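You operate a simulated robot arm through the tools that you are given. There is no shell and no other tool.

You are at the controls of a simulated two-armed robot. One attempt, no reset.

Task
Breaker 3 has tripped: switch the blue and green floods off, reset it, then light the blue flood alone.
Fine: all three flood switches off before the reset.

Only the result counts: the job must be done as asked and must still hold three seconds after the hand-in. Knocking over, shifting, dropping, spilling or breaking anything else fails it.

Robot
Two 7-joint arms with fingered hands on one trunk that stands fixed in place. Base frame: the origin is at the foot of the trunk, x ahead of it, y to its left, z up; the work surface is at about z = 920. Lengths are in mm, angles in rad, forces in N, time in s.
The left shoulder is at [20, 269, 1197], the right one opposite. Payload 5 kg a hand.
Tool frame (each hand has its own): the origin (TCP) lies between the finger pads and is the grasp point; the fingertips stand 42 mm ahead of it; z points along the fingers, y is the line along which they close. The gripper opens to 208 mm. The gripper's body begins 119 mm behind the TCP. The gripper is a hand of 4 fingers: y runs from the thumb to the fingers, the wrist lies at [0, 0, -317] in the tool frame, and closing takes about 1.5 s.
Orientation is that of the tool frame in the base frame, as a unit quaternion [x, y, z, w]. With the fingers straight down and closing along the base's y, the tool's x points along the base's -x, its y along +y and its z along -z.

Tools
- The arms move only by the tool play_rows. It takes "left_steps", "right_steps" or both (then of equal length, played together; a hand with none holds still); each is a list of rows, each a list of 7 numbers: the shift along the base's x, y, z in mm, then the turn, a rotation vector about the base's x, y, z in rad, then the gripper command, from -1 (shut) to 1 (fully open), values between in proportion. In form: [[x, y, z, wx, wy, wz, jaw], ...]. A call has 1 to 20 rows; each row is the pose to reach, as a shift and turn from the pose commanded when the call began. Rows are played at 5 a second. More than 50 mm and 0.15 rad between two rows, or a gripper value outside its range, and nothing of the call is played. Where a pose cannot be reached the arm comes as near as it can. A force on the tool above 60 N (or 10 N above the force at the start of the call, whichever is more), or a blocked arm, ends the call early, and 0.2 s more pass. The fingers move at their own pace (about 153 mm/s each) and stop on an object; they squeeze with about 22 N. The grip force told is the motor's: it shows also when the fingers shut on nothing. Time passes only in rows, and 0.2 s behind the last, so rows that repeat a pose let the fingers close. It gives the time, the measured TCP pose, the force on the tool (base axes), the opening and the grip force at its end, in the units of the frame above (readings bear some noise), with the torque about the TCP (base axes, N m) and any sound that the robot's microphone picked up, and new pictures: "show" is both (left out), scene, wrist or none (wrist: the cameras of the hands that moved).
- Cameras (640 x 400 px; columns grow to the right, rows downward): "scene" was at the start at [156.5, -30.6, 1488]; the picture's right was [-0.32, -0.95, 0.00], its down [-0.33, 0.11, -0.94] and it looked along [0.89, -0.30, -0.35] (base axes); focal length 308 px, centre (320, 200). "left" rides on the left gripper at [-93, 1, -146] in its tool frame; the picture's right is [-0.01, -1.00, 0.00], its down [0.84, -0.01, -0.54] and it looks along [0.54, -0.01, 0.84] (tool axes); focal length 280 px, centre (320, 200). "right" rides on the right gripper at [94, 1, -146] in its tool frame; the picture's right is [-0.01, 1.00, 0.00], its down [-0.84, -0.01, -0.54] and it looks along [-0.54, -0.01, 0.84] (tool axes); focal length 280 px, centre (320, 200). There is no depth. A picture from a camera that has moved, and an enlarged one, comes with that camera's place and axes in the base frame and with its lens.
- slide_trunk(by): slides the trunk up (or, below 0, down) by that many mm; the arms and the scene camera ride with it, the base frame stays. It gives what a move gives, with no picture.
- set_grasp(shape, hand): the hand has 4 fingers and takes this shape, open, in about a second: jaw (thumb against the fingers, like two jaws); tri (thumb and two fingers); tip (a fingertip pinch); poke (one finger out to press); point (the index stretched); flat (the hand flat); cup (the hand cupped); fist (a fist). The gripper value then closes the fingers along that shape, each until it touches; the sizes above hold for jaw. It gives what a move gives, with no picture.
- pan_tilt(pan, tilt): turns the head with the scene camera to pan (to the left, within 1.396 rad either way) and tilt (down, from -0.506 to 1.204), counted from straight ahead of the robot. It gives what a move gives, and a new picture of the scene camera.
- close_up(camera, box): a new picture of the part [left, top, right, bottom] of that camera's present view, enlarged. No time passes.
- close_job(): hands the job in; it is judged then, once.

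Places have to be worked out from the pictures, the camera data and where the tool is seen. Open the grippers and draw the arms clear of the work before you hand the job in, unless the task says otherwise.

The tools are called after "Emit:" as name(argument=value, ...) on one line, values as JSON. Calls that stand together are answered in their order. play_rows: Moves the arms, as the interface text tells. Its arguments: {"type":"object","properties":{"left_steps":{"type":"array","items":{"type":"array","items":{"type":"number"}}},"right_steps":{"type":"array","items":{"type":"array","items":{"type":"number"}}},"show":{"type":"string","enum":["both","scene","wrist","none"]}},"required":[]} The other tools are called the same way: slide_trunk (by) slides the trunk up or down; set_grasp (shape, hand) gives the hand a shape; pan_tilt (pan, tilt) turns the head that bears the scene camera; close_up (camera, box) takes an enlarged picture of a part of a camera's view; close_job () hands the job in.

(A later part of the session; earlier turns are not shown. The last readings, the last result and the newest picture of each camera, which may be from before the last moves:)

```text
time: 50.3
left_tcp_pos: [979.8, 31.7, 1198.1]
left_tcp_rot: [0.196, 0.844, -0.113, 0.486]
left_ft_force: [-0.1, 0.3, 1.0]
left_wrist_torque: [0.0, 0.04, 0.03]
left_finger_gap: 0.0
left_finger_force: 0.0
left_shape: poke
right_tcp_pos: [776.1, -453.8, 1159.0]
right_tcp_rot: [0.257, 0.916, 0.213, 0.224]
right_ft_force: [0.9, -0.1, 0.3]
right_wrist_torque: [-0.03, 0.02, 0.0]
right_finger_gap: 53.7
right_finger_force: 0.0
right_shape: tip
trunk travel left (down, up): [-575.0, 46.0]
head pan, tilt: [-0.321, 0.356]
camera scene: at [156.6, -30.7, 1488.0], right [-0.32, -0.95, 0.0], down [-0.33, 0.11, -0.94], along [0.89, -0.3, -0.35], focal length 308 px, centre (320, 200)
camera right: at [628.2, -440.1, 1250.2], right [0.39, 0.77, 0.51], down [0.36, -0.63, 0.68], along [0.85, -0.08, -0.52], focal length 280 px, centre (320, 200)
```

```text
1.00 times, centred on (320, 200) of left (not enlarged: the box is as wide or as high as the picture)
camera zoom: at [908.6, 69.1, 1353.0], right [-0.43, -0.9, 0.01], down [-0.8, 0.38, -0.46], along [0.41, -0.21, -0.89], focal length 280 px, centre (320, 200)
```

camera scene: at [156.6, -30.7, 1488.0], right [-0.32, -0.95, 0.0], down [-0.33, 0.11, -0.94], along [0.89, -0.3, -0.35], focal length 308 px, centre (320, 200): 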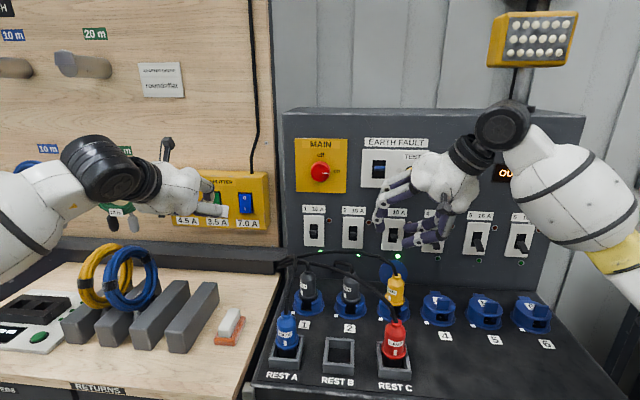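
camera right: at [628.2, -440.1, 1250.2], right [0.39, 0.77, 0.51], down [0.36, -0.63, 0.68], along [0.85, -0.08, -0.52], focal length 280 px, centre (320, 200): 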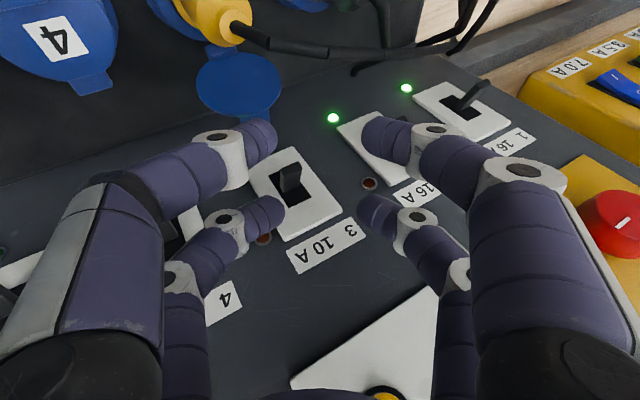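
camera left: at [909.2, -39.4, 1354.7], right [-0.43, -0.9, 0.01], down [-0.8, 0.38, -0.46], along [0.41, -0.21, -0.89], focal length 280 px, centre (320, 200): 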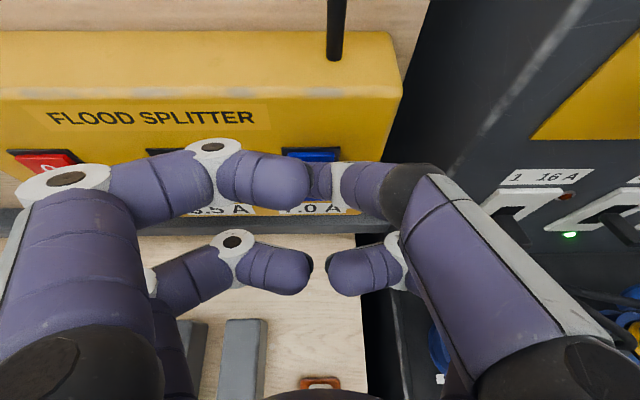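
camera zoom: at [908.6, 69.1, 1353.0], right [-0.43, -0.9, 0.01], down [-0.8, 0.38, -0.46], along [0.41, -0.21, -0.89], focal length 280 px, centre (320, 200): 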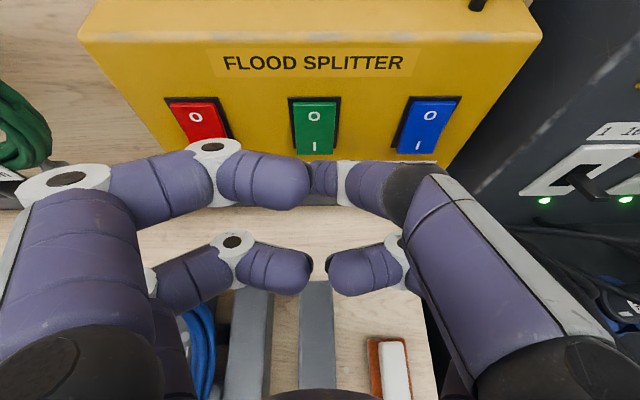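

The stride was too long; I repeat the withdrawal with shorter steps.

Emit:
play_rows(right_steps=[[-18, 8.7, 0, 0, 0, 0, -0.48], [-45, 21.7, 0, 0, 0, 0, -0.48], [-78, 36, 12, 0, 0, 0, -0.48], [-110, 45, 35, 0, 0, 0, -0.48], [-140, 45, 65, 0, 0, 0, -0.48], [-170, 35, 95, 0, 0, 0, -0.48], [-200, 20, 120, 0, 0, 0, -0.48]], show="scene")

```text
time: 51.9
left_tcp_pos: [979.2, 32.9, 1201.0]
left_tcp_rot: [0.196, 0.844, -0.113, 0.487]
left_ft_force: [0.1, -0.3, 1.9]
left_wrist_torque: [0.02, 0.05, 0.02]
left_finger_gap: 0.0
left_finger_force: 0.0
left_shape: poke
right_tcp_pos: [574.4, -435.0, 1279.9]
right_tcp_rot: [0.256, 0.916, 0.213, 0.225]
right_ft_force: [-0.6, -1.3, 0.5]
right_wrist_torque: [-0.04, -0.05, -0.02]
right_finger_gap: 54.1
right_finger_force: 0.0
right_shape: tip
trunk travel left (down, up): [-575.0, 46.0]
head pan, tilt: [-0.321, 0.356]
camera scene: at [155.8, -30.7, 1488.2], right [-0.32, -0.95, 0.0], down [-0.33, 0.11, -0.94], along [0.89, -0.3, -0.35], focal length 308 px, centre (320, 200)
```

scene: 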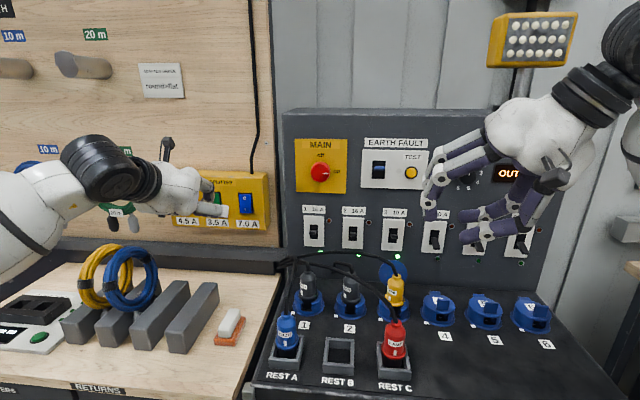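

The right hand is clear. Now the blue flood: I bring the left finger sideways in front of blue, at z≈1190, still ~45 mm off.

Emit:
play_rows(left_steps=[[-13, -27, 0, 0, 0, 0, 1], [-26, -55, 0, 0, 0, 0, 1], [-39, -83, -5, 0, 0, 0, 1], [-39, -83, -20, 0, 0, 0, 1], [-39, -83, -38, 0, 0, 0, 1], [-39, -83, -38, 0, 0, 0, 1]], show="wrist")

Emit:
close_up(camera="left", box=[220, 50, 460, 200])

```text
time: 53.3
left_tcp_pos: [940.6, -49.7, 1161.7]
left_tcp_rot: [0.196, 0.844, -0.113, 0.487]
left_ft_force: [0.0, -0.2, -0.7]
left_wrist_torque: [0.01, 0.02, 0.03]
left_finger_gap: 0.0
left_finger_force: 0.1
left_shape: poke
right_tcp_pos: [575.3, -437.0, 1279.1]
right_tcp_rot: [0.256, 0.916, 0.213, 0.223]
right_ft_force: [-0.1, -0.2, 0.9]
right_wrist_torque: [-0.03, -0.04, -0.02]
right_finger_gap: 53.8
right_finger_force: 0.2
right_shape: tip
trunk travel left (down, up): [-575.0, 46.0]
head pan, tilt: [-0.321, 0.356]
camera left: at [868.9, -13.0, 1315.4], right [-0.43, -0.9, 0.01], down [-0.8, 0.38, -0.46], along [0.41, -0.21, -0.89], focal length 280 px, centre (320, 200)
```

left: 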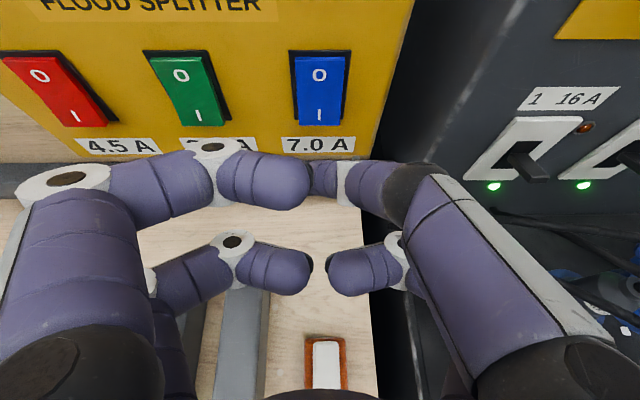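

```text
2.67 times, centred on (340, 125) of left
camera zoom: at [868.9, -13.0, 1315.4], right [-0.43, -0.9, 0.01], down [-0.8, 0.38, -0.46], along [0.41, -0.21, -0.89], focal length 748 px, centre (267, 400)
```

zoom: 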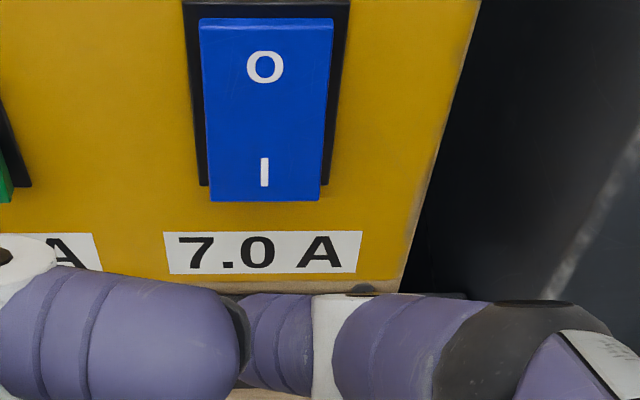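

Blue's "I" is lined up (I at z≈1148, finger contact at ≈1145, gap ≈45 mm). I press along the normal until the force stop.

Emit:
play_rows(left_steps=[[18, -8.7, -1, 0, 0, 0, 1], [32.4, -15.6, -2, 0, 0, 0, 1], [37.8, -18.2, -2, 0, 0, 0, 1], [41.4, -20, -2, 0, 0, 0, 1], [45, -21.7, -2, 0, 0, 0, 1], [48.6, -23.4, -2, 0, 0, 0, 1], [51.4, -24.7, -2, 0, 0, 0, 1]], show="none")

Emit:
play_rows(left_steps=[[-9, 4.3, 0, 0, 0, 0, 1], [-27, 13, 0, 0, 0, 0, 1], [-45, 21.7, 0, 0, 0, 0, 1], [-45, 21.7, 0, 0, 0, 0, 1]], show="both")

Emit:
close_up(camera="left", box=[0, 0, 400, 200])

Emit:
close_up(camera="scene", box=[280, 120, 580, 290])

```text
time: 54.9
left_tcp_pos: [983.3, -78.1, 1157.2]
left_tcp_rot: [0.199, 0.845, -0.115, 0.482]
left_ft_force: [-35.0, 15.1, 3.0]
left_wrist_torque: [0.24, 0.68, 0.15]
left_finger_gap: 0.0
left_finger_force: 0.1
left_shape: poke
right_tcp_pos: [573.5, -434.8, 1280.2]
right_tcp_rot: [0.256, 0.916, 0.213, 0.224]
right_ft_force: [-0.8, -0.2, -0.1]
right_wrist_torque: [0.0, 0.01, -0.01]
right_finger_gap: 53.6
right_finger_force: 0.0
right_shape: tip
trunk travel left (down, up): [-575.0, 46.0]
head pan, tilt: [-0.321, 0.356]
stopped in row 7 (left hand): the force on the tool passed its limit at 64 N (the readings are from after the stop); the commanded pose is now the measured one
```

```text
time: 55.9
left_tcp_pos: [943.7, -56.6, 1154.7]
left_tcp_rot: [0.198, 0.845, -0.114, 0.483]
left_ft_force: [0.8, -0.6, -0.1]
left_wrist_torque: [0.01, 0.0, 0.01]
left_finger_gap: 0.0
left_finger_force: 0.1
left_shape: poke
right_tcp_pos: [576.0, -435.7, 1278.8]
right_tcp_rot: [0.257, 0.916, 0.213, 0.223]
right_ft_force: [0.3, 0.2, -0.3]
right_wrist_torque: [0.01, 0.0, 0.0]
right_finger_gap: 54.0
right_finger_force: 0.1
right_shape: tip
trunk travel left (down, up): [-575.0, 46.0]
head pan, tilt: [-0.321, 0.356]
camera scene: at [156.9, -30.8, 1488.0], right [-0.32, -0.95, 0.0], down [-0.33, 0.11, -0.94], along [0.89, -0.3, -0.35], focal length 308 px, centre (320, 200)
camera left: at [872.6, -19.3, 1309.8], right [-0.44, -0.9, 0.01], down [-0.8, 0.39, -0.45], along [0.4, -0.21, -0.89], focal length 280 px, centre (320, 200)
```

scene: 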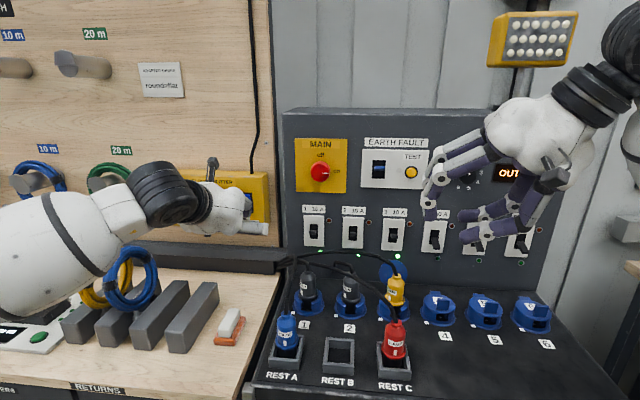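
left: 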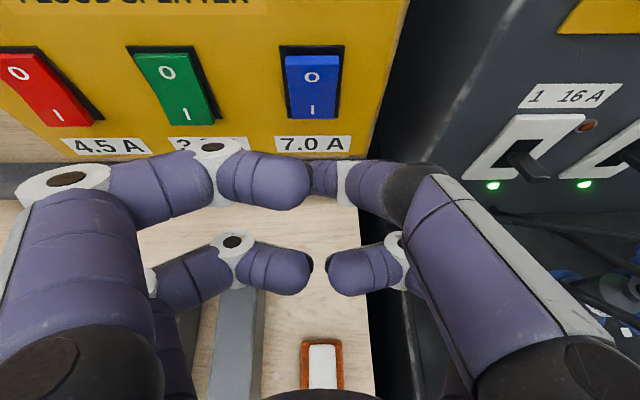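

```text
1.60 times, centred on (200, 100) of left
camera zoom: at [872.6, -19.3, 1309.8], right [-0.44, -0.9, 0.01], down [-0.8, 0.39, -0.45], along [0.4, -0.21, -0.89], focal length 449 px, centre (512, 360)
```

zoom: 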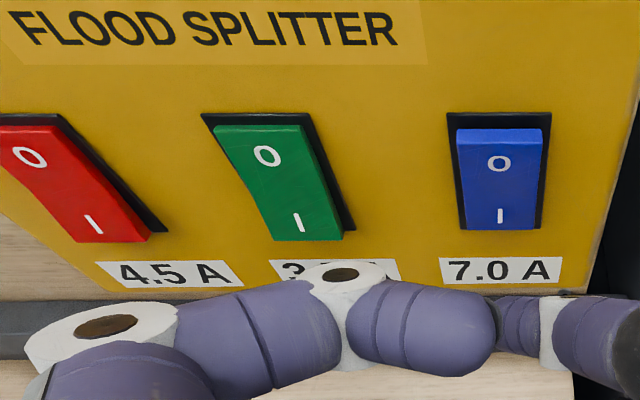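

```text
2.13 times, centred on (430, 205) of scene
camera zoom: at [156.9, -30.8, 1488.0], right [-0.32, -0.95, 0.0], down [-0.33, 0.11, -0.94], along [0.89, -0.3, -0.35], focal length 657 px, centre (85, 189)
```

zoom: 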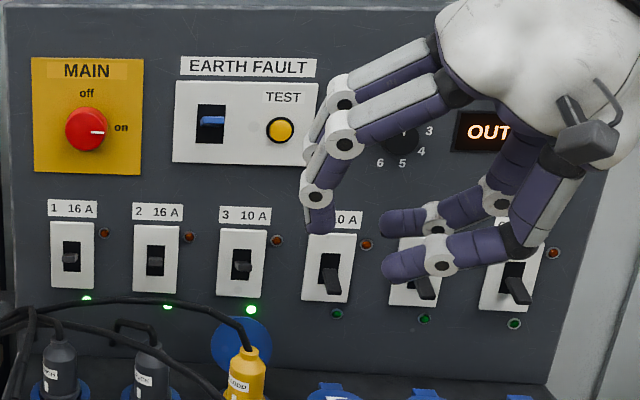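

Blue's top now stands out (on), green and red are off, and breaker 3's green lamp is lit. I withdraw the left hand out and up, then inspect the coils.

Emit:
play_rows(left_steps=[[-27, 13, 10, 0, 0, 0, 1], [-54, 26, 30, 0, 0, 0, 1], [-85, 40, 60, 0, 0, 0, 1], [-115, 60, 90, 0, 0, 0, 1], [-145, 85, 110, 0, 0, 0, 1], [-175, 110, 130, 0, 0, 0, 1], [-205, 135, 145, 0, 0, 0, 1], [-235, 155, 150, 0, 0, 0, 1]], show="scene")

Emit:
close_up(camera="scene", box=[60, 230, 220, 330])

Emit:
close_up(camera="scene", box=[160, 160, 280, 235])

```text
time: 57.6
left_tcp_pos: [707.3, 100.3, 1305.2]
left_tcp_rot: [0.197, 0.845, -0.114, 0.483]
left_ft_force: [-0.1, 0.2, 0.9]
left_wrist_torque: [0.02, -0.01, 0.01]
left_finger_gap: 0.0
left_finger_force: 0.0
left_shape: poke
right_tcp_pos: [575.6, -436.4, 1281.1]
right_tcp_rot: [0.256, 0.916, 0.213, 0.224]
right_ft_force: [-0.5, 0.3, 0.3]
right_wrist_torque: [-0.05, -0.06, -0.01]
right_finger_gap: 53.9
right_finger_force: 0.1
right_shape: tip
trunk travel left (down, up): [-575.0, 46.0]
head pan, tilt: [-0.321, 0.356]
camera scene: at [156.0, -30.3, 1488.2], right [-0.32, -0.95, 0.0], down [-0.33, 0.11, -0.94], along [0.89, -0.3, -0.35], focal length 308 px, centre (320, 200)
```

scene: 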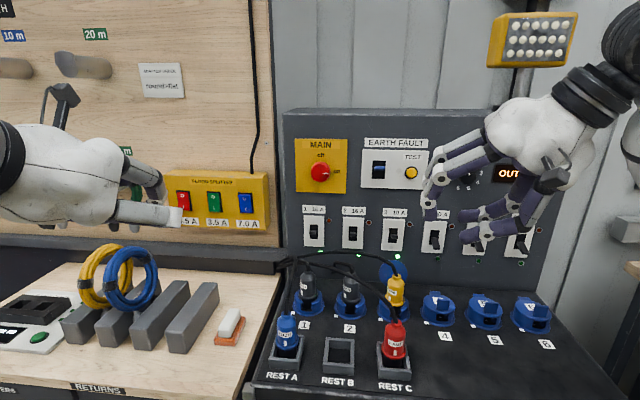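

```text
4.00 times, centred on (140, 280) of scene
camera zoom: at [156.0, -30.3, 1488.2], right [-0.32, -0.95, 0.0], down [-0.33, 0.11, -0.94], along [0.89, -0.3, -0.35], focal length 1232 px, centre (1040, -120)
```

zoom: 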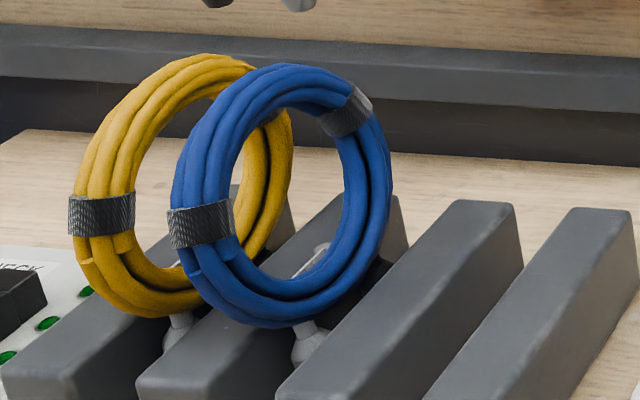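

```text
5.33 times, centred on (220, 198) of scene
camera zoom: at [156.0, -30.3, 1488.2], right [-0.32, -0.95, 0.0], down [-0.33, 0.11, -0.94], along [0.89, -0.3, -0.35], focal length 1643 px, centre (853, 213)
```

zoom: 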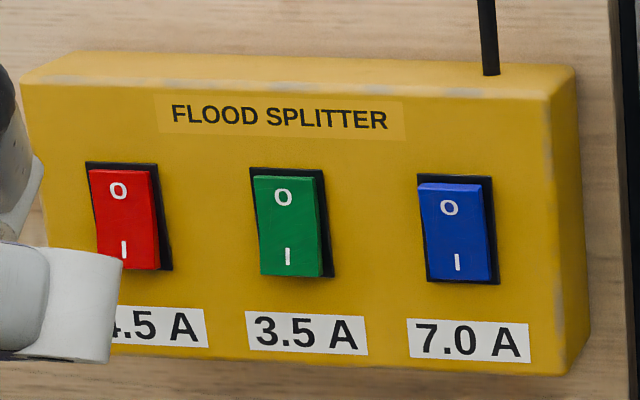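

Flood switches and breaker are as wanted. Now the coil I nudged: I bring the left wrist camera above the coils (hand well clear at z≈1300) to judge exactly how they stand.

Emit:
play_rows(left_steps=[[35, 25, 5, 0, 0, 0, 1], [70, 50, 10, 0, 0, 0, 1], [105, 75, 10, 0, 0, 0, 1], [140, 100, 10, 0, 0, 0, 1], [170, 120, 10, 0, 0, 0, 1], [170, 120, 10, 0, 0, 0, 1]], show="both")

Emit:
close_up(camera="left", box=[160, 200, 480, 400])

```text
time: 59.0
left_tcp_pos: [877.8, 219.7, 1314.1]
left_tcp_rot: [0.198, 0.845, -0.114, 0.483]
left_ft_force: [0.4, -0.3, 0.2]
left_wrist_torque: [0.04, 0.03, 0.01]
left_finger_gap: 0.3
left_finger_force: 0.0
left_shape: poke
right_tcp_pos: [574.7, -435.9, 1279.0]
right_tcp_rot: [0.257, 0.916, 0.213, 0.224]
right_ft_force: [0.0, -0.6, 0.6]
right_wrist_torque: [0.01, -0.01, -0.03]
right_finger_gap: 54.1
right_finger_force: 0.1
right_shape: tip
trunk travel left (down, up): [-575.0, 46.0]
head pan, tilt: [-0.321, 0.356]
camera scene: at [156.4, -31.0, 1488.1], right [-0.32, -0.95, 0.0], down [-0.33, 0.11, -0.94], along [0.89, -0.3, -0.35], focal length 308 px, centre (320, 200)
camera left: at [807.6, 255.6, 1467.9], right [-0.44, -0.9, 0.01], down [-0.8, 0.39, -0.45], along [0.4, -0.21, -0.89], focal length 280 px, centre (320, 200)
```

scene: 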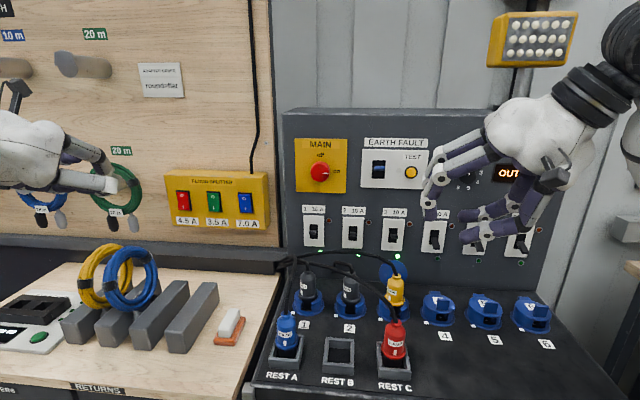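
left: 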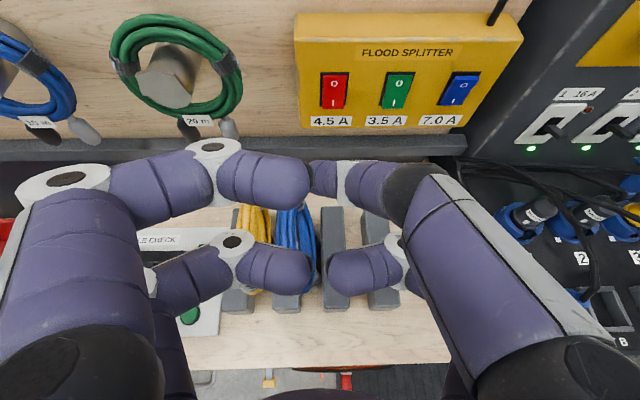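

```text
2.00 times, centred on (320, 300) of left
camera zoom: at [807.6, 255.6, 1467.9], right [-0.44, -0.9, 0.01], down [-0.8, 0.39, -0.45], along [0.4, -0.21, -0.89], focal length 561 px, centre (320, 0)
```

zoom: 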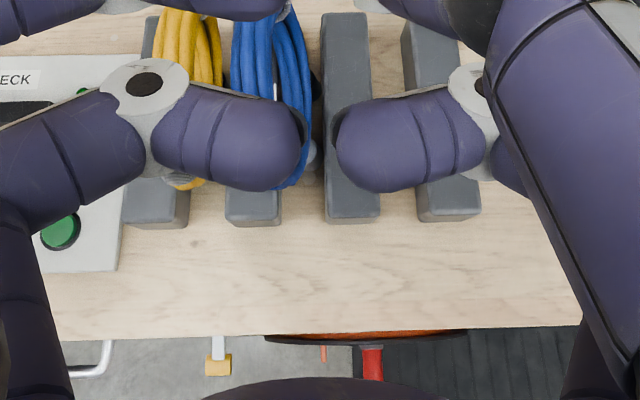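

From above it looks like the blue coil simply leans to the other side of its slot. The fingers block the view, so I open the left hand (jaw) here in free air to see between them.

Emit:
set_grasp(hand="left", shape="jaw")

Emit:
close_up(camera="left", box=[160, 150, 480, 350])

Emit:
close_up(camera="left", box=[200, 190, 360, 290])

```text
time: 60.0
left_tcp_pos: [878.6, 219.7, 1313.5]
left_tcp_rot: [0.198, 0.845, -0.114, 0.483]
left_ft_force: [-0.1, -0.1, -0.7]
left_wrist_torque: [-0.02, 0.0, 0.05]
left_finger_gap: 207.8
left_finger_force: 0.3
left_shape: jaw
right_tcp_pos: [575.4, -435.3, 1279.5]
right_tcp_rot: [0.256, 0.916, 0.213, 0.224]
right_ft_force: [0.4, -0.6, -0.4]
right_wrist_torque: [0.02, -0.01, 0.03]
right_finger_gap: 53.9
right_finger_force: 0.1
right_shape: tip
trunk travel left (down, up): [-575.0, 46.0]
head pan, tilt: [-0.321, 0.356]
```

```text
2.00 times, centred on (320, 250) of left
camera zoom: at [807.7, 256.0, 1467.6], right [-0.44, -0.9, 0.01], down [-0.8, 0.39, -0.45], along [0.4, -0.21, -0.89], focal length 561 px, centre (320, 100)
```

zoom: 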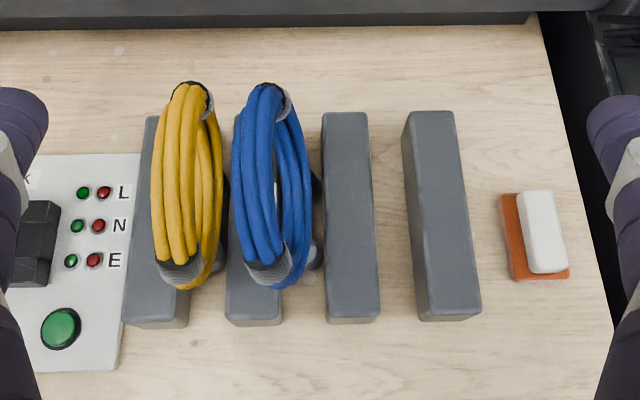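

```text
4.00 times, centred on (280, 240) of left
camera zoom: at [807.7, 256.0, 1467.6], right [-0.44, -0.9, 0.01], down [-0.8, 0.39, -0.45], along [0.4, -0.21, -0.89], focal length 1122 px, centre (480, 40)
```

zoom: 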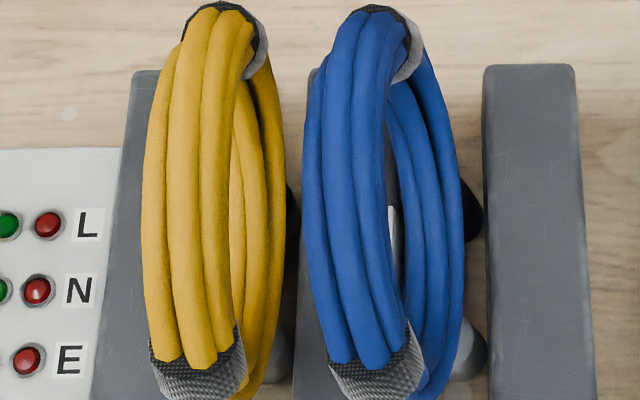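

From above: yellow stands almost upright, blue leans left (its top ~18 mm off). There's a ~25 mm gap between their tops, so I can gently push blue's top back upright with one finger. I reshape to poke at this height and steepen the hand to 60°, moving over the gap but staying high.

Emit:
set_grasp(hand="left", shape="poke")

Emit:
play_rows(left_steps=[[15, 8, 0, 0.056, 0.117, 0, 1], [35, 18, 0, 0.113, 0.234, 0, 1], [58, 29, 0, 0.169, 0.351, 0, 1], [80.1, 40.2, 0, 0.226, 0.4685, 0, 1], [80.1, 40.2, -20, 0.226, 0.4685, 0, 1], [80.1, 40.2, -20, 0.226, 0.4685, 0, 1]], show="both")

Emit:
close_up(camera="left", box=[160, 100, 480, 300])

```text
time: 60.9
left_tcp_pos: [879.3, 220.0, 1314.4]
left_tcp_rot: [0.198, 0.845, -0.114, 0.483]
left_ft_force: [0.5, -0.8, 0.2]
left_wrist_torque: [-0.01, 0.02, 0.01]
left_finger_gap: 0.0
left_finger_force: 0.0
left_shape: poke
right_tcp_pos: [575.8, -435.5, 1279.6]
right_tcp_rot: [0.256, 0.916, 0.212, 0.224]
right_ft_force: [0.7, 0.3, 0.3]
right_wrist_torque: [-0.01, -0.03, -0.01]
right_finger_gap: 53.7
right_finger_force: 0.0
right_shape: tip
trunk travel left (down, up): [-575.0, 46.0]
head pan, tilt: [-0.321, 0.356]
```

```text
time: 62.2
left_tcp_pos: [955.8, 255.9, 1296.7]
left_tcp_rot: [0.22, 0.941, -0.061, 0.249]
left_ft_force: [-0.8, -1.4, 0.9]
left_wrist_torque: [0.19, 0.01, 0.11]
left_finger_gap: 0.3
left_finger_force: 0.0
left_shape: poke
right_tcp_pos: [574.2, -437.5, 1278.7]
right_tcp_rot: [0.257, 0.916, 0.214, 0.224]
right_ft_force: [-0.3, -0.9, -0.2]
right_wrist_torque: [0.12, -0.09, 0.01]
right_finger_gap: 53.8
right_finger_force: 0.0
right_shape: tip
trunk travel left (down, up): [-575.0, 46.0]
head pan, tilt: [-0.321, 0.356]
camera scene: at [156.0, -32.1, 1488.1], right [-0.32, -0.95, 0.0], down [-0.33, 0.11, -0.94], along [0.89, -0.3, -0.35], focal length 308 px, centre (320, 200)
camera left: at [964.1, 254.5, 1470.0], right [-0.43, -0.9, 0.01], down [-0.9, 0.43, 0.05], along [-0.05, 0.01, -1.0], focal length 280 px, centre (320, 200)
```

scene: 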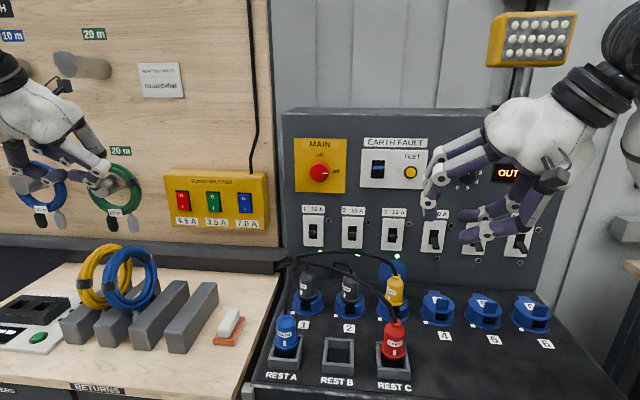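
left: 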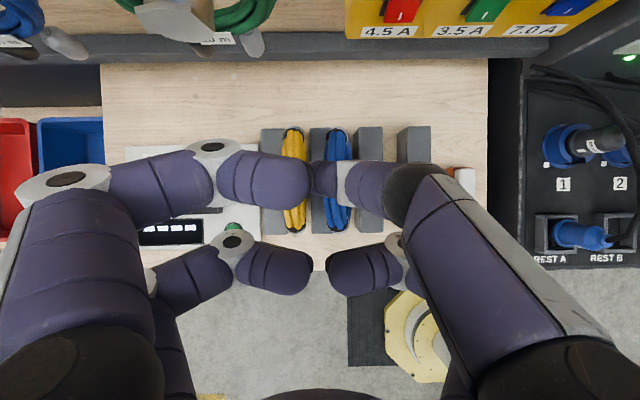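

```text
2.00 times, centred on (320, 200) of left
camera zoom: at [964.1, 254.5, 1470.0], right [-0.43, -0.9, 0.01], down [-0.9, 0.43, 0.05], along [-0.05, 0.01, -1.0], focal length 561 px, centre (320, 200)
```

zoom: 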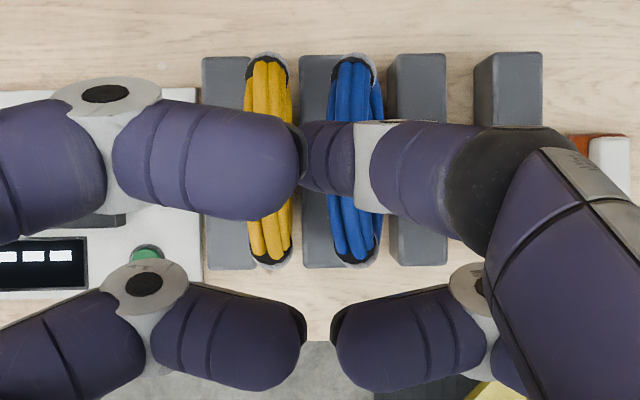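

Straight-down view: the gap between the coil tops is about 28 mm wide, its middle ~9 mm left of the finger. I shift 8 mm left and lower the finger to just above the coil tops, then check.

Emit:
play_rows(left_steps=[[3.7, 7.7, -20, 0, 0, 0, 1], [3.7, 7.7, -55, 0, 0, 0, 1], [3.7, 7.7, -90, 0, 0, 0, 1], [3.7, 7.7, -120, 0, 0, 0, 1], [3.7, 7.7, -138, 0, 0, 0, 1], [3.7, 7.7, -138, 0, 0, 0, 1]], show="both")

Emit:
close_up(camera="left", box=[200, 60, 440, 300])

Emit:
close_up(camera="scene", box=[40, 200, 220, 320])

```text
time: 63.6
left_tcp_pos: [959.9, 266.1, 1156.8]
left_tcp_rot: [0.22, 0.941, -0.062, 0.249]
left_ft_force: [0.2, -0.8, 0.0]
left_wrist_torque: [0.03, 0.03, -0.01]
left_finger_gap: 0.0
left_finger_force: 0.0
left_shape: poke
right_tcp_pos: [575.5, -435.9, 1280.2]
right_tcp_rot: [0.258, 0.916, 0.212, 0.224]
right_ft_force: [-0.5, -0.4, -0.2]
right_wrist_torque: [0.02, -0.05, 0.0]
right_finger_gap: 53.8
right_finger_force: 0.0
right_shape: tip
trunk travel left (down, up): [-575.0, 46.0]
head pan, tilt: [-0.321, 0.356]
camera scene: at [156.5, -30.7, 1488.1], right [-0.32, -0.95, 0.0], down [-0.33, 0.11, -0.94], along [0.89, -0.3, -0.35], focal length 308 px, centre (320, 200)
camera left: at [968.5, 265.4, 1329.8], right [-0.43, -0.9, 0.01], down [-0.9, 0.43, 0.05], along [-0.05, 0.01, -1.0], focal length 280 px, centre (320, 200)
```

scene: 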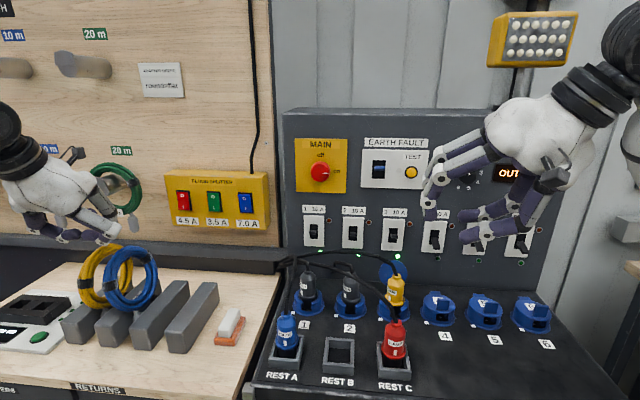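
left: 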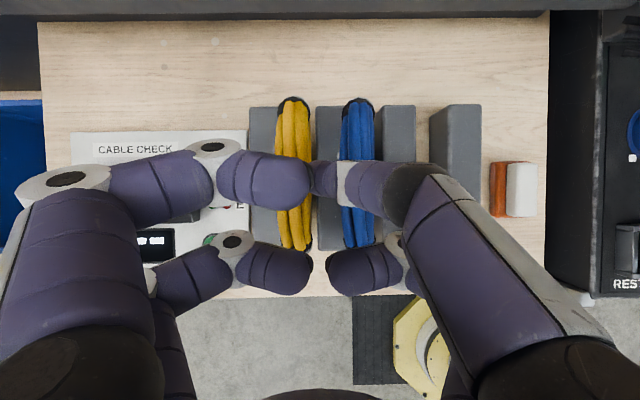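

```text
1.67 times, centred on (320, 180) of left
camera zoom: at [968.5, 265.4, 1329.8], right [-0.43, -0.9, 0.01], down [-0.9, 0.43, 0.05], along [-0.05, 0.01, -1.0], focal length 467 px, centre (320, 233)
```

zoom: 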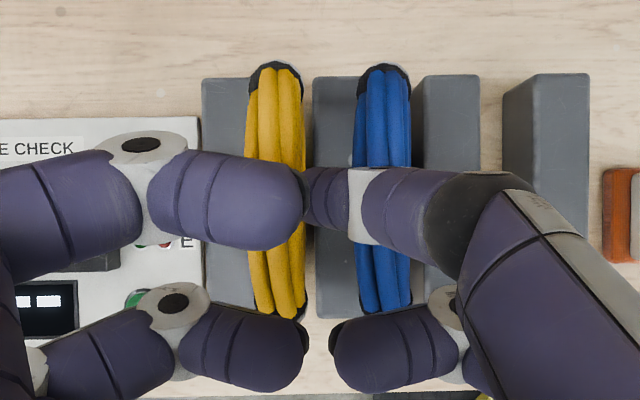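

```text
3.33 times, centred on (130, 260) of scene
camera zoom: at [156.5, -30.7, 1488.1], right [-0.32, -0.95, 0.0], down [-0.33, 0.11, -0.94], along [0.89, -0.3, -0.35], focal length 1027 px, centre (953, 0)
```

zoom: 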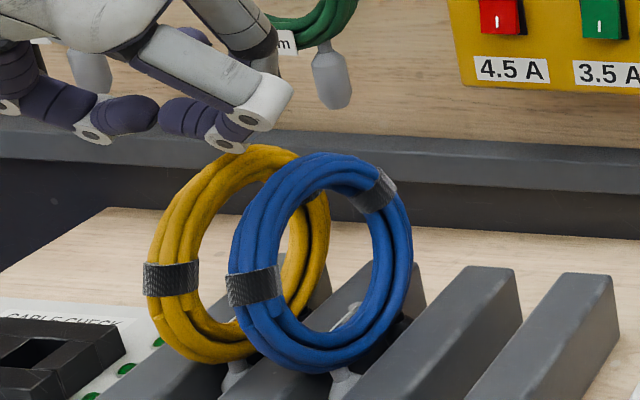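

The finger is nearly centred over the 26 mm gap; I shift 2.5 mm right and lower it 34 mm between the tops, watching the force.

Emit:
play_rows(left_steps=[[-1.1, -2.3, 0, 0, 0, 0, 1], [-1.1, -2.3, -10, 0, 0, 0, 1], [-1.1, -2.3, -18, 0, 0, 0, 1], [-1.1, -2.3, -26, 0, 0, 0, 1], [-1.1, -2.3, -34, 0, 0, 0, 1], [-1.1, -2.3, -34, 0, 0, 0, 1]], show="both")

Emit:
close_up(camera="left", box=[200, 60, 440, 300])

Emit:
close_up(camera="scene", box=[40, 200, 220, 320])

```text
time: 65.0
left_tcp_pos: [959.1, 265.3, 1123.4]
left_tcp_rot: [0.218, 0.942, -0.061, 0.249]
left_ft_force: [-0.1, -1.1, 0.9]
left_wrist_torque: [0.0, -0.02, 0.0]
left_finger_gap: 0.1
left_finger_force: 0.1
left_shape: poke
right_tcp_pos: [575.2, -435.9, 1278.3]
right_tcp_rot: [0.257, 0.916, 0.212, 0.223]
right_ft_force: [1.0, -0.5, 0.4]
right_wrist_torque: [0.0, 0.02, 0.02]
right_finger_gap: 53.6
right_finger_force: 0.1
right_shape: tip
trunk travel left (down, up): [-575.0, 46.0]
head pan, tilt: [-0.321, 0.356]
camera scene: at [156.5, -30.6, 1488.0], right [-0.32, -0.95, 0.0], down [-0.33, 0.11, -0.94], along [0.89, -0.3, -0.35], focal length 308 px, centre (320, 200)
camera left: at [968.4, 264.1, 1296.6], right [-0.43, -0.9, 0.01], down [-0.9, 0.43, 0.05], along [-0.05, 0.01, -1.0], focal length 280 px, centre (320, 200)
```

scene: 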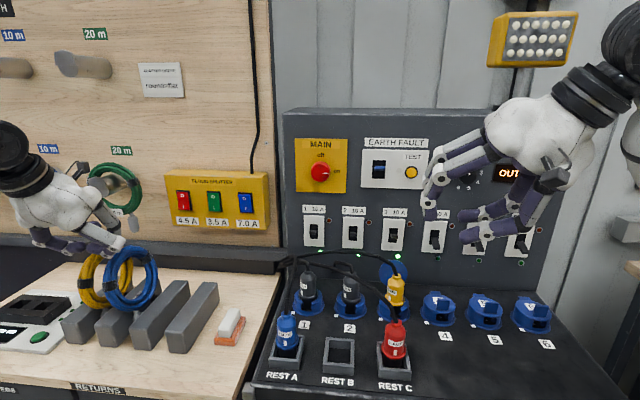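
left: 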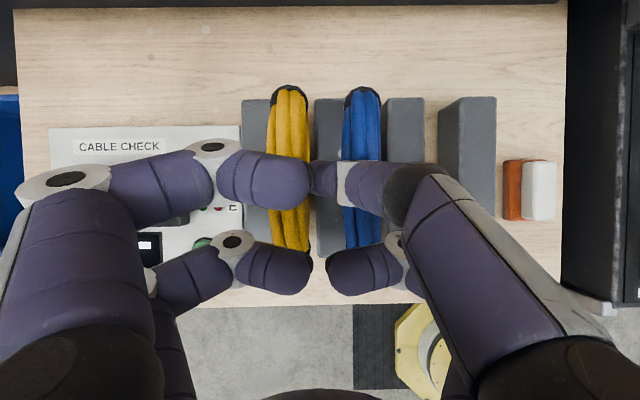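

```text
1.67 times, centred on (320, 180) of left
camera zoom: at [968.4, 264.1, 1296.6], right [-0.43, -0.9, 0.01], down [-0.9, 0.43, 0.05], along [-0.05, 0.01, -1.0], focal length 467 px, centre (320, 233)
```

zoom: 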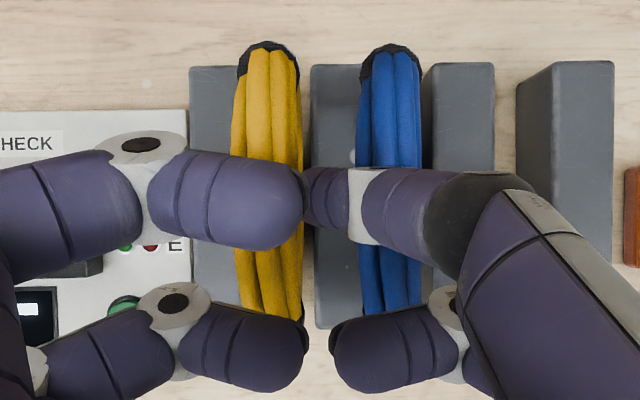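

```text
3.33 times, centred on (130, 260) of scene
camera zoom: at [156.5, -30.6, 1488.0], right [-0.32, -0.95, 0.0], down [-0.33, 0.11, -0.94], along [0.89, -0.3, -0.35], focal length 1027 px, centre (953, 0)
```

zoom: 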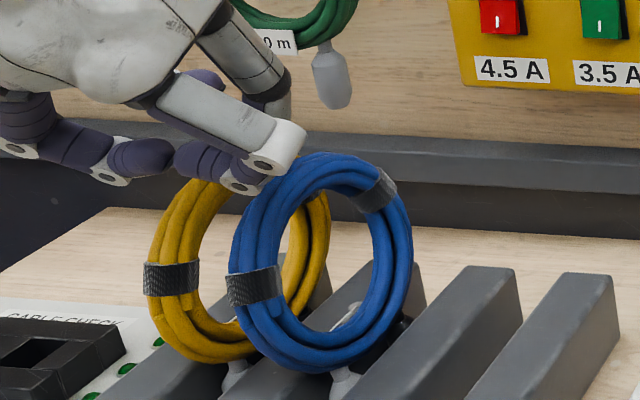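

No contact so far; the fingertip is down between the tops. I push right slowly, 12 mm first.

Emit:
play_rows(left_steps=[[-1.3, -2.7, 0, 0, 0, 0, 1], [-2.6, -5.4, 0, 0, 0, 0, 1], [-3.9, -8.1, 0, 0, 0, 0, 1], [-5.2, -10.8, 0, 0, 0, 0, 1], [-5.2, -10.8, 0, 0, 0, 0, 1]], show="none")

Emit:
close_up(camera="left", box=[200, 60, 440, 300])

Emit:
close_up(camera="scene", box=[40, 200, 220, 320])

```text
time: 66.2
left_tcp_pos: [954.9, 254.8, 1123.0]
left_tcp_rot: [0.218, 0.941, -0.062, 0.25]
left_ft_force: [1.7, 1.0, 2.3]
left_wrist_torque: [-0.02, -0.02, 0.01]
left_finger_gap: 0.1
left_finger_force: 0.0
left_shape: poke
right_tcp_pos: [575.8, -435.5, 1278.7]
right_tcp_rot: [0.256, 0.916, 0.212, 0.224]
right_ft_force: [-0.3, -0.3, -0.3]
right_wrist_torque: [0.0, 0.01, 0.05]
right_finger_gap: 53.7
right_finger_force: 0.1
right_shape: tip
trunk travel left (down, up): [-575.0, 46.0]
head pan, tilt: [-0.321, 0.356]
```

```text
1.67 times, centred on (320, 180) of left
camera zoom: at [962.4, 252.7, 1296.4], right [-0.43, -0.9, 0.01], down [-0.9, 0.43, 0.05], along [-0.05, 0.01, -1.0], focal length 467 px, centre (320, 233)
```

zoom: 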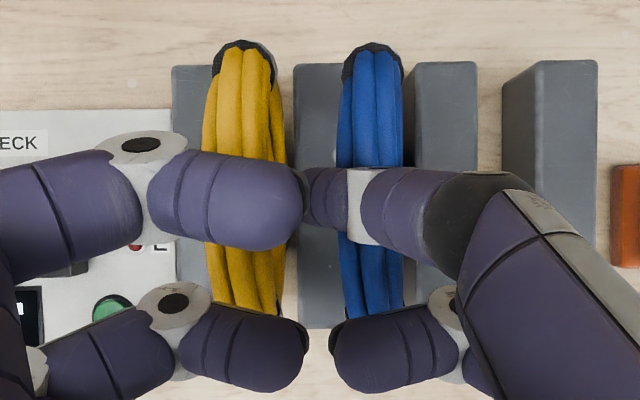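

```text
3.33 times, centred on (130, 260) of scene
camera zoom: at [156.5, -30.5, 1488.1], right [-0.32, -0.95, 0.0], down [-0.33, 0.11, -0.94], along [0.89, -0.3, -0.35], focal length 1027 px, centre (953, 0)
```

zoom: 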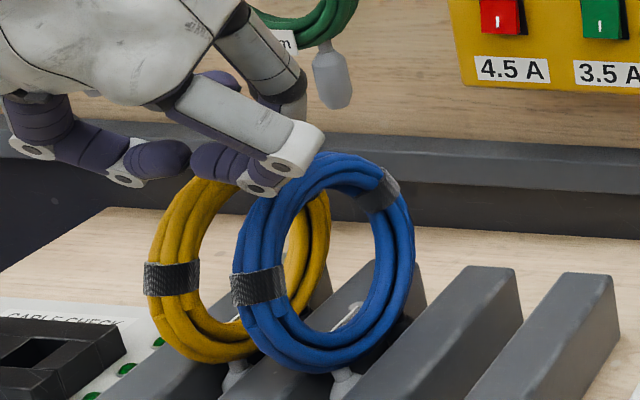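

The coil follows softly (2–3 N). I keep pushing right another 10 mm in small steps.

Emit:
play_rows(left_steps=[[-1.3, -2.7, 0, 0, 0, 0, 1], [-2.6, -5.4, 0, 0, 0, 0, 1], [-3.5, -7.2, 0, 0, 0, 0, 1], [-4.3, -9, 0, 0, 0, 0, 1], [-4.3, -9, 0, 0, 0, 0, 1]], show="none")

Emit:
close_up(camera="left", box=[200, 60, 440, 300])

Emit:
close_up(camera="scene", box=[40, 200, 220, 320])

```text
time: 67.5
left_tcp_pos: [951.1, 245.1, 1123.7]
left_tcp_rot: [0.218, 0.942, -0.062, 0.248]
left_ft_force: [0.2, 0.2, 0.7]
left_wrist_torque: [-0.01, -0.03, 0.0]
left_finger_gap: 0.2
left_finger_force: 0.1
left_shape: poke
right_tcp_pos: [575.8, -434.9, 1280.9]
right_tcp_rot: [0.258, 0.916, 0.212, 0.224]
right_ft_force: [0.4, 0.4, 0.0]
right_wrist_torque: [0.03, 0.01, 0.02]
right_finger_gap: 53.4
right_finger_force: 0.0
right_shape: tip
trunk travel left (down, up): [-575.0, 46.0]
head pan, tilt: [-0.321, 0.356]
```

```text
1.67 times, centred on (320, 180) of left
camera zoom: at [958.7, 243.9, 1296.2], right [-0.43, -0.9, 0.01], down [-0.9, 0.43, 0.05], along [-0.05, 0.01, -1.0], focal length 467 px, centre (320, 233)
```

zoom: 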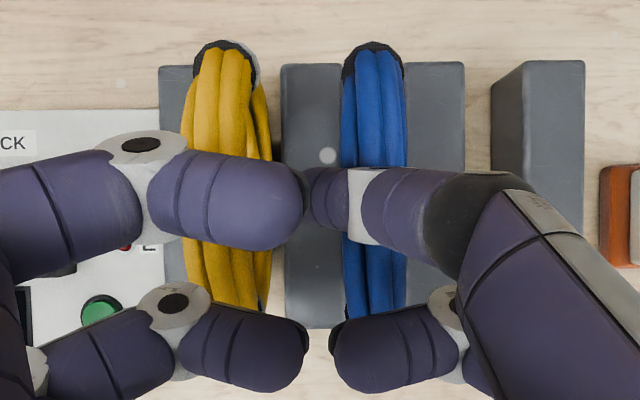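

```text
3.33 times, centred on (130, 260) of scene
camera zoom: at [156.6, -30.6, 1488.0], right [-0.32, -0.95, 0.0], down [-0.33, 0.11, -0.94], along [0.89, -0.3, -0.35], focal length 1027 px, centre (953, 0)
```

zoom: 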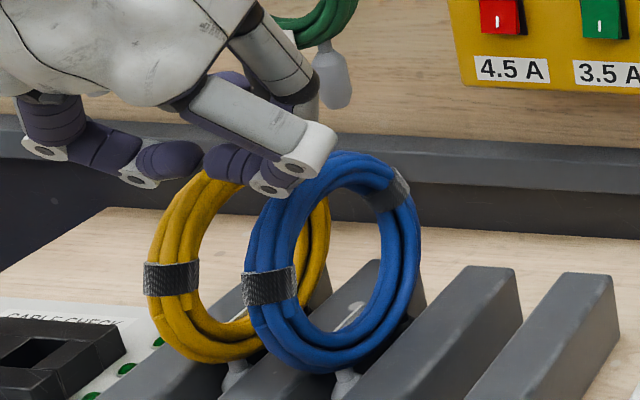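

Blue has come back about halfway and stands by itself (no load on the finger). Its near side still needs ~15 mm, the far side ~5 mm, so I step the finger 6 mm left, 35 mm toward the robot and 12 mm lower, then push its near part right.

Emit:
play_rows(left_steps=[[1.3, 2.7, 0, 0, 0, 0, 1], [2.6, 5.4, 0, 0, 0, 0, 1], [-13, 13, 0, 0, 0, 0, 1], [-29, 20.6, 0, 0, 0, 0, 1], [-29, 20.6, -6, 0, 0, 0, 1], [-29, 20.6, -12, 0, 0, 0, 1], [-29, 20.6, -12, 0, 0, 0, 1]], show="none")

Emit:
close_up(camera="left", box=[200, 60, 440, 300])

Emit:
close_up(camera="scene", box=[40, 200, 220, 320])

```text
time: 69.0
left_tcp_pos: [921.0, 266.3, 1111.8]
left_tcp_rot: [0.218, 0.942, -0.062, 0.249]
left_ft_force: [-0.2, 1.2, 0.0]
left_wrist_torque: [0.03, -0.02, -0.02]
left_finger_gap: 0.2
left_finger_force: 0.0
left_shape: poke
right_tcp_pos: [575.3, -435.3, 1279.9]
right_tcp_rot: [0.256, 0.916, 0.213, 0.224]
right_ft_force: [0.0, 0.7, -0.4]
right_wrist_torque: [-0.01, -0.04, 0.0]
right_finger_gap: 53.6
right_finger_force: 0.1
right_shape: tip
trunk travel left (down, up): [-575.0, 46.0]
head pan, tilt: [-0.321, 0.356]
```

```text
1.67 times, centred on (320, 180) of left
camera zoom: at [929.2, 264.7, 1285.1], right [-0.43, -0.9, 0.01], down [-0.9, 0.43, 0.05], along [-0.05, 0.01, -1.0], focal length 467 px, centre (320, 233)
```

zoom: 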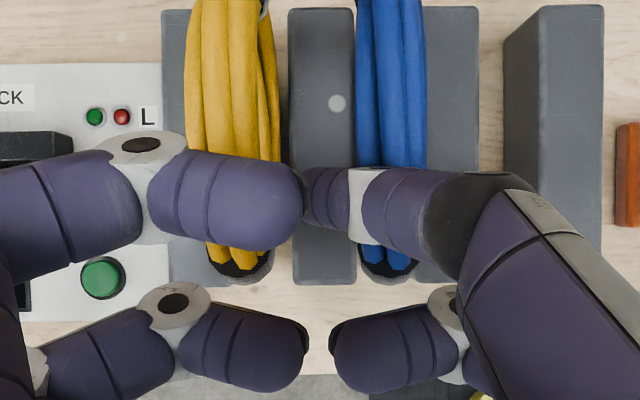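

```text
3.33 times, centred on (130, 260) of scene
camera zoom: at [156.4, -30.6, 1488.0], right [-0.32, -0.95, 0.0], down [-0.33, 0.11, -0.94], along [0.89, -0.3, -0.35], focal length 1027 px, centre (953, 0)
```

zoom: 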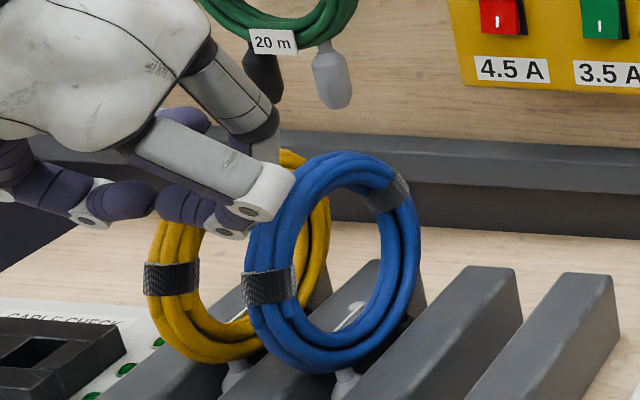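

The coil stayed put while I moved. I push its near part right by ~12 mm.

Emit:
play_rows(left_steps=[[-1.3, -2.7, 0, 0, 0, 0, 1], [-2.6, -5.4, 0, 0, 0, 0, 1], [-3.9, -8.1, 0, 0, 0, 0, 1], [-5.2, -10.8, 0, 0, 0, 0, 1], [-5.2, -10.8, 0, 0, 0, 0, 1]], show="none")

Emit:
close_up(camera="left", box=[200, 60, 440, 300])

Emit:
close_up(camera="scene", box=[40, 200, 220, 320])

```text
time: 70.2
left_tcp_pos: [916.9, 255.0, 1110.5]
left_tcp_rot: [0.219, 0.942, -0.062, 0.248]
left_ft_force: [0.3, -0.1, 0.5]
left_wrist_torque: [0.02, -0.02, -0.01]
left_finger_gap: 0.0
left_finger_force: 0.0
left_shape: poke
right_tcp_pos: [576.7, -434.7, 1279.1]
right_tcp_rot: [0.257, 0.916, 0.213, 0.224]
right_ft_force: [-0.2, -0.3, 0.0]
right_wrist_torque: [0.02, 0.03, 0.01]
right_finger_gap: 53.8
right_finger_force: 0.0
right_shape: tip
trunk travel left (down, up): [-575.0, 46.0]
head pan, tilt: [-0.321, 0.356]
```

```text
1.67 times, centred on (320, 180) of left
camera zoom: at [924.8, 253.6, 1284.4], right [-0.43, -0.9, 0.01], down [-0.9, 0.43, 0.05], along [-0.05, 0.01, -1.0], focal length 467 px, centre (320, 233)
```

zoom: 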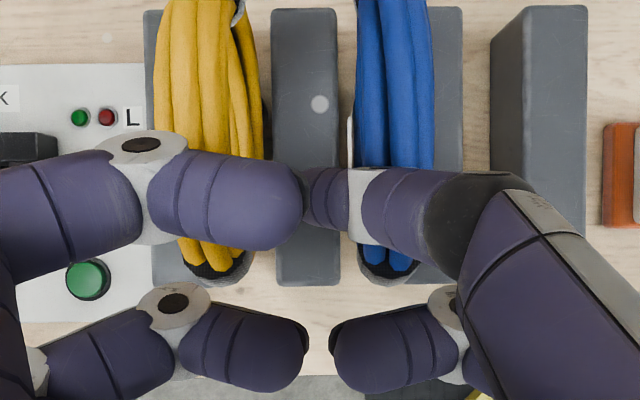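

```text
3.33 times, centred on (130, 260) of scene
camera zoom: at [156.7, -30.7, 1488.0], right [-0.32, -0.95, 0.0], down [-0.33, 0.11, -0.94], along [0.89, -0.3, -0.35], focal length 1027 px, centre (953, 0)
```

zoom: 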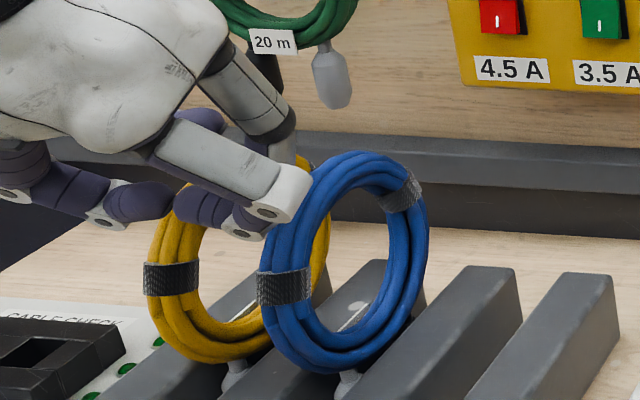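

The coil's band and edges are now back at their first picture positions (band at px ≈(119.5, 286), right edge ≈162). I ease the finger 5 mm left off it, then straight up.

Emit:
play_rows(left_steps=[[1.1, 2.2, 0, 0, 0, 0, 1], [2.2, 4.5, 0, 0, 0, 0, 1], [2.2, 4.5, 10, 0, 0, 0, 1], [2.2, 4.5, 30, 0, 0, 0, 1], [2.2, 4.5, 65, 0, 0, 0, 1], [2.2, 4.5, 105, 0, 0, 0, 1], [2.2, 4.5, 145, 0, 0, 0, 1]], show="both")

Emit:
close_up(camera="scene", box=[40, 200, 220, 320])

```text
time: 71.8
left_tcp_pos: [917.3, 259.7, 1257.9]
left_tcp_rot: [0.221, 0.941, -0.062, 0.248]
left_ft_force: [-0.9, -0.4, -2.2]
left_wrist_torque: [0.09, -0.09, 0.1]
left_finger_gap: 0.0
left_finger_force: 0.1
left_shape: poke
right_tcp_pos: [574.1, -436.0, 1280.3]
right_tcp_rot: [0.258, 0.916, 0.213, 0.223]
right_ft_force: [-1.2, -0.7, -0.7]
right_wrist_torque: [0.09, -0.11, 0.0]
right_finger_gap: 53.8
right_finger_force: 0.0
right_shape: tip
trunk travel left (down, up): [-575.0, 46.0]
head pan, tilt: [-0.321, 0.356]
camera scene: at [155.5, -31.6, 1488.2], right [-0.32, -0.95, 0.0], down [-0.33, 0.11, -0.94], along [0.89, -0.3, -0.35], focal length 308 px, centre (320, 200)
camera left: at [925.1, 257.5, 1430.8], right [-0.43, -0.9, 0.01], down [-0.9, 0.43, 0.05], along [-0.05, 0.01, -1.0], focal length 280 px, centre (320, 200)
```

scene: 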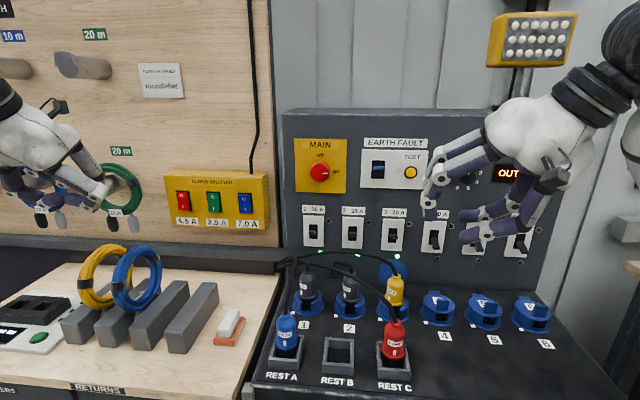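
left: 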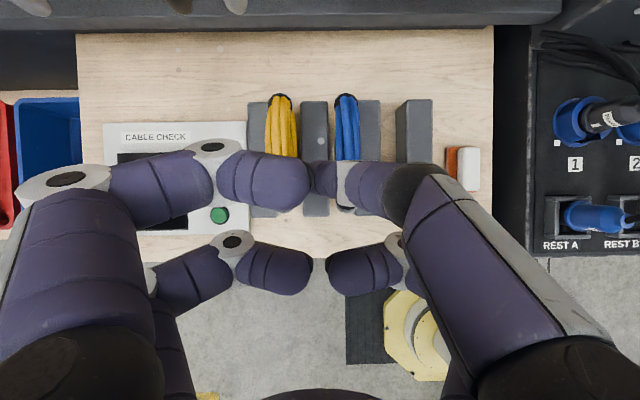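

```text
3.33 times, centred on (130, 260) of scene
camera zoom: at [155.5, -31.6, 1488.2], right [-0.32, -0.95, 0.0], down [-0.33, 0.11, -0.94], along [0.89, -0.3, -0.35], focal length 1027 px, centre (953, 0)
```

zoom: 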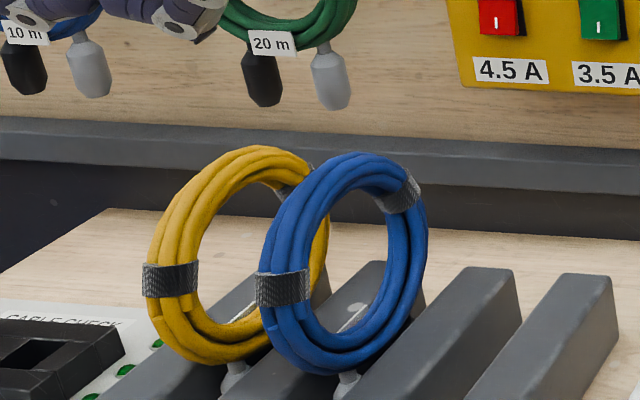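

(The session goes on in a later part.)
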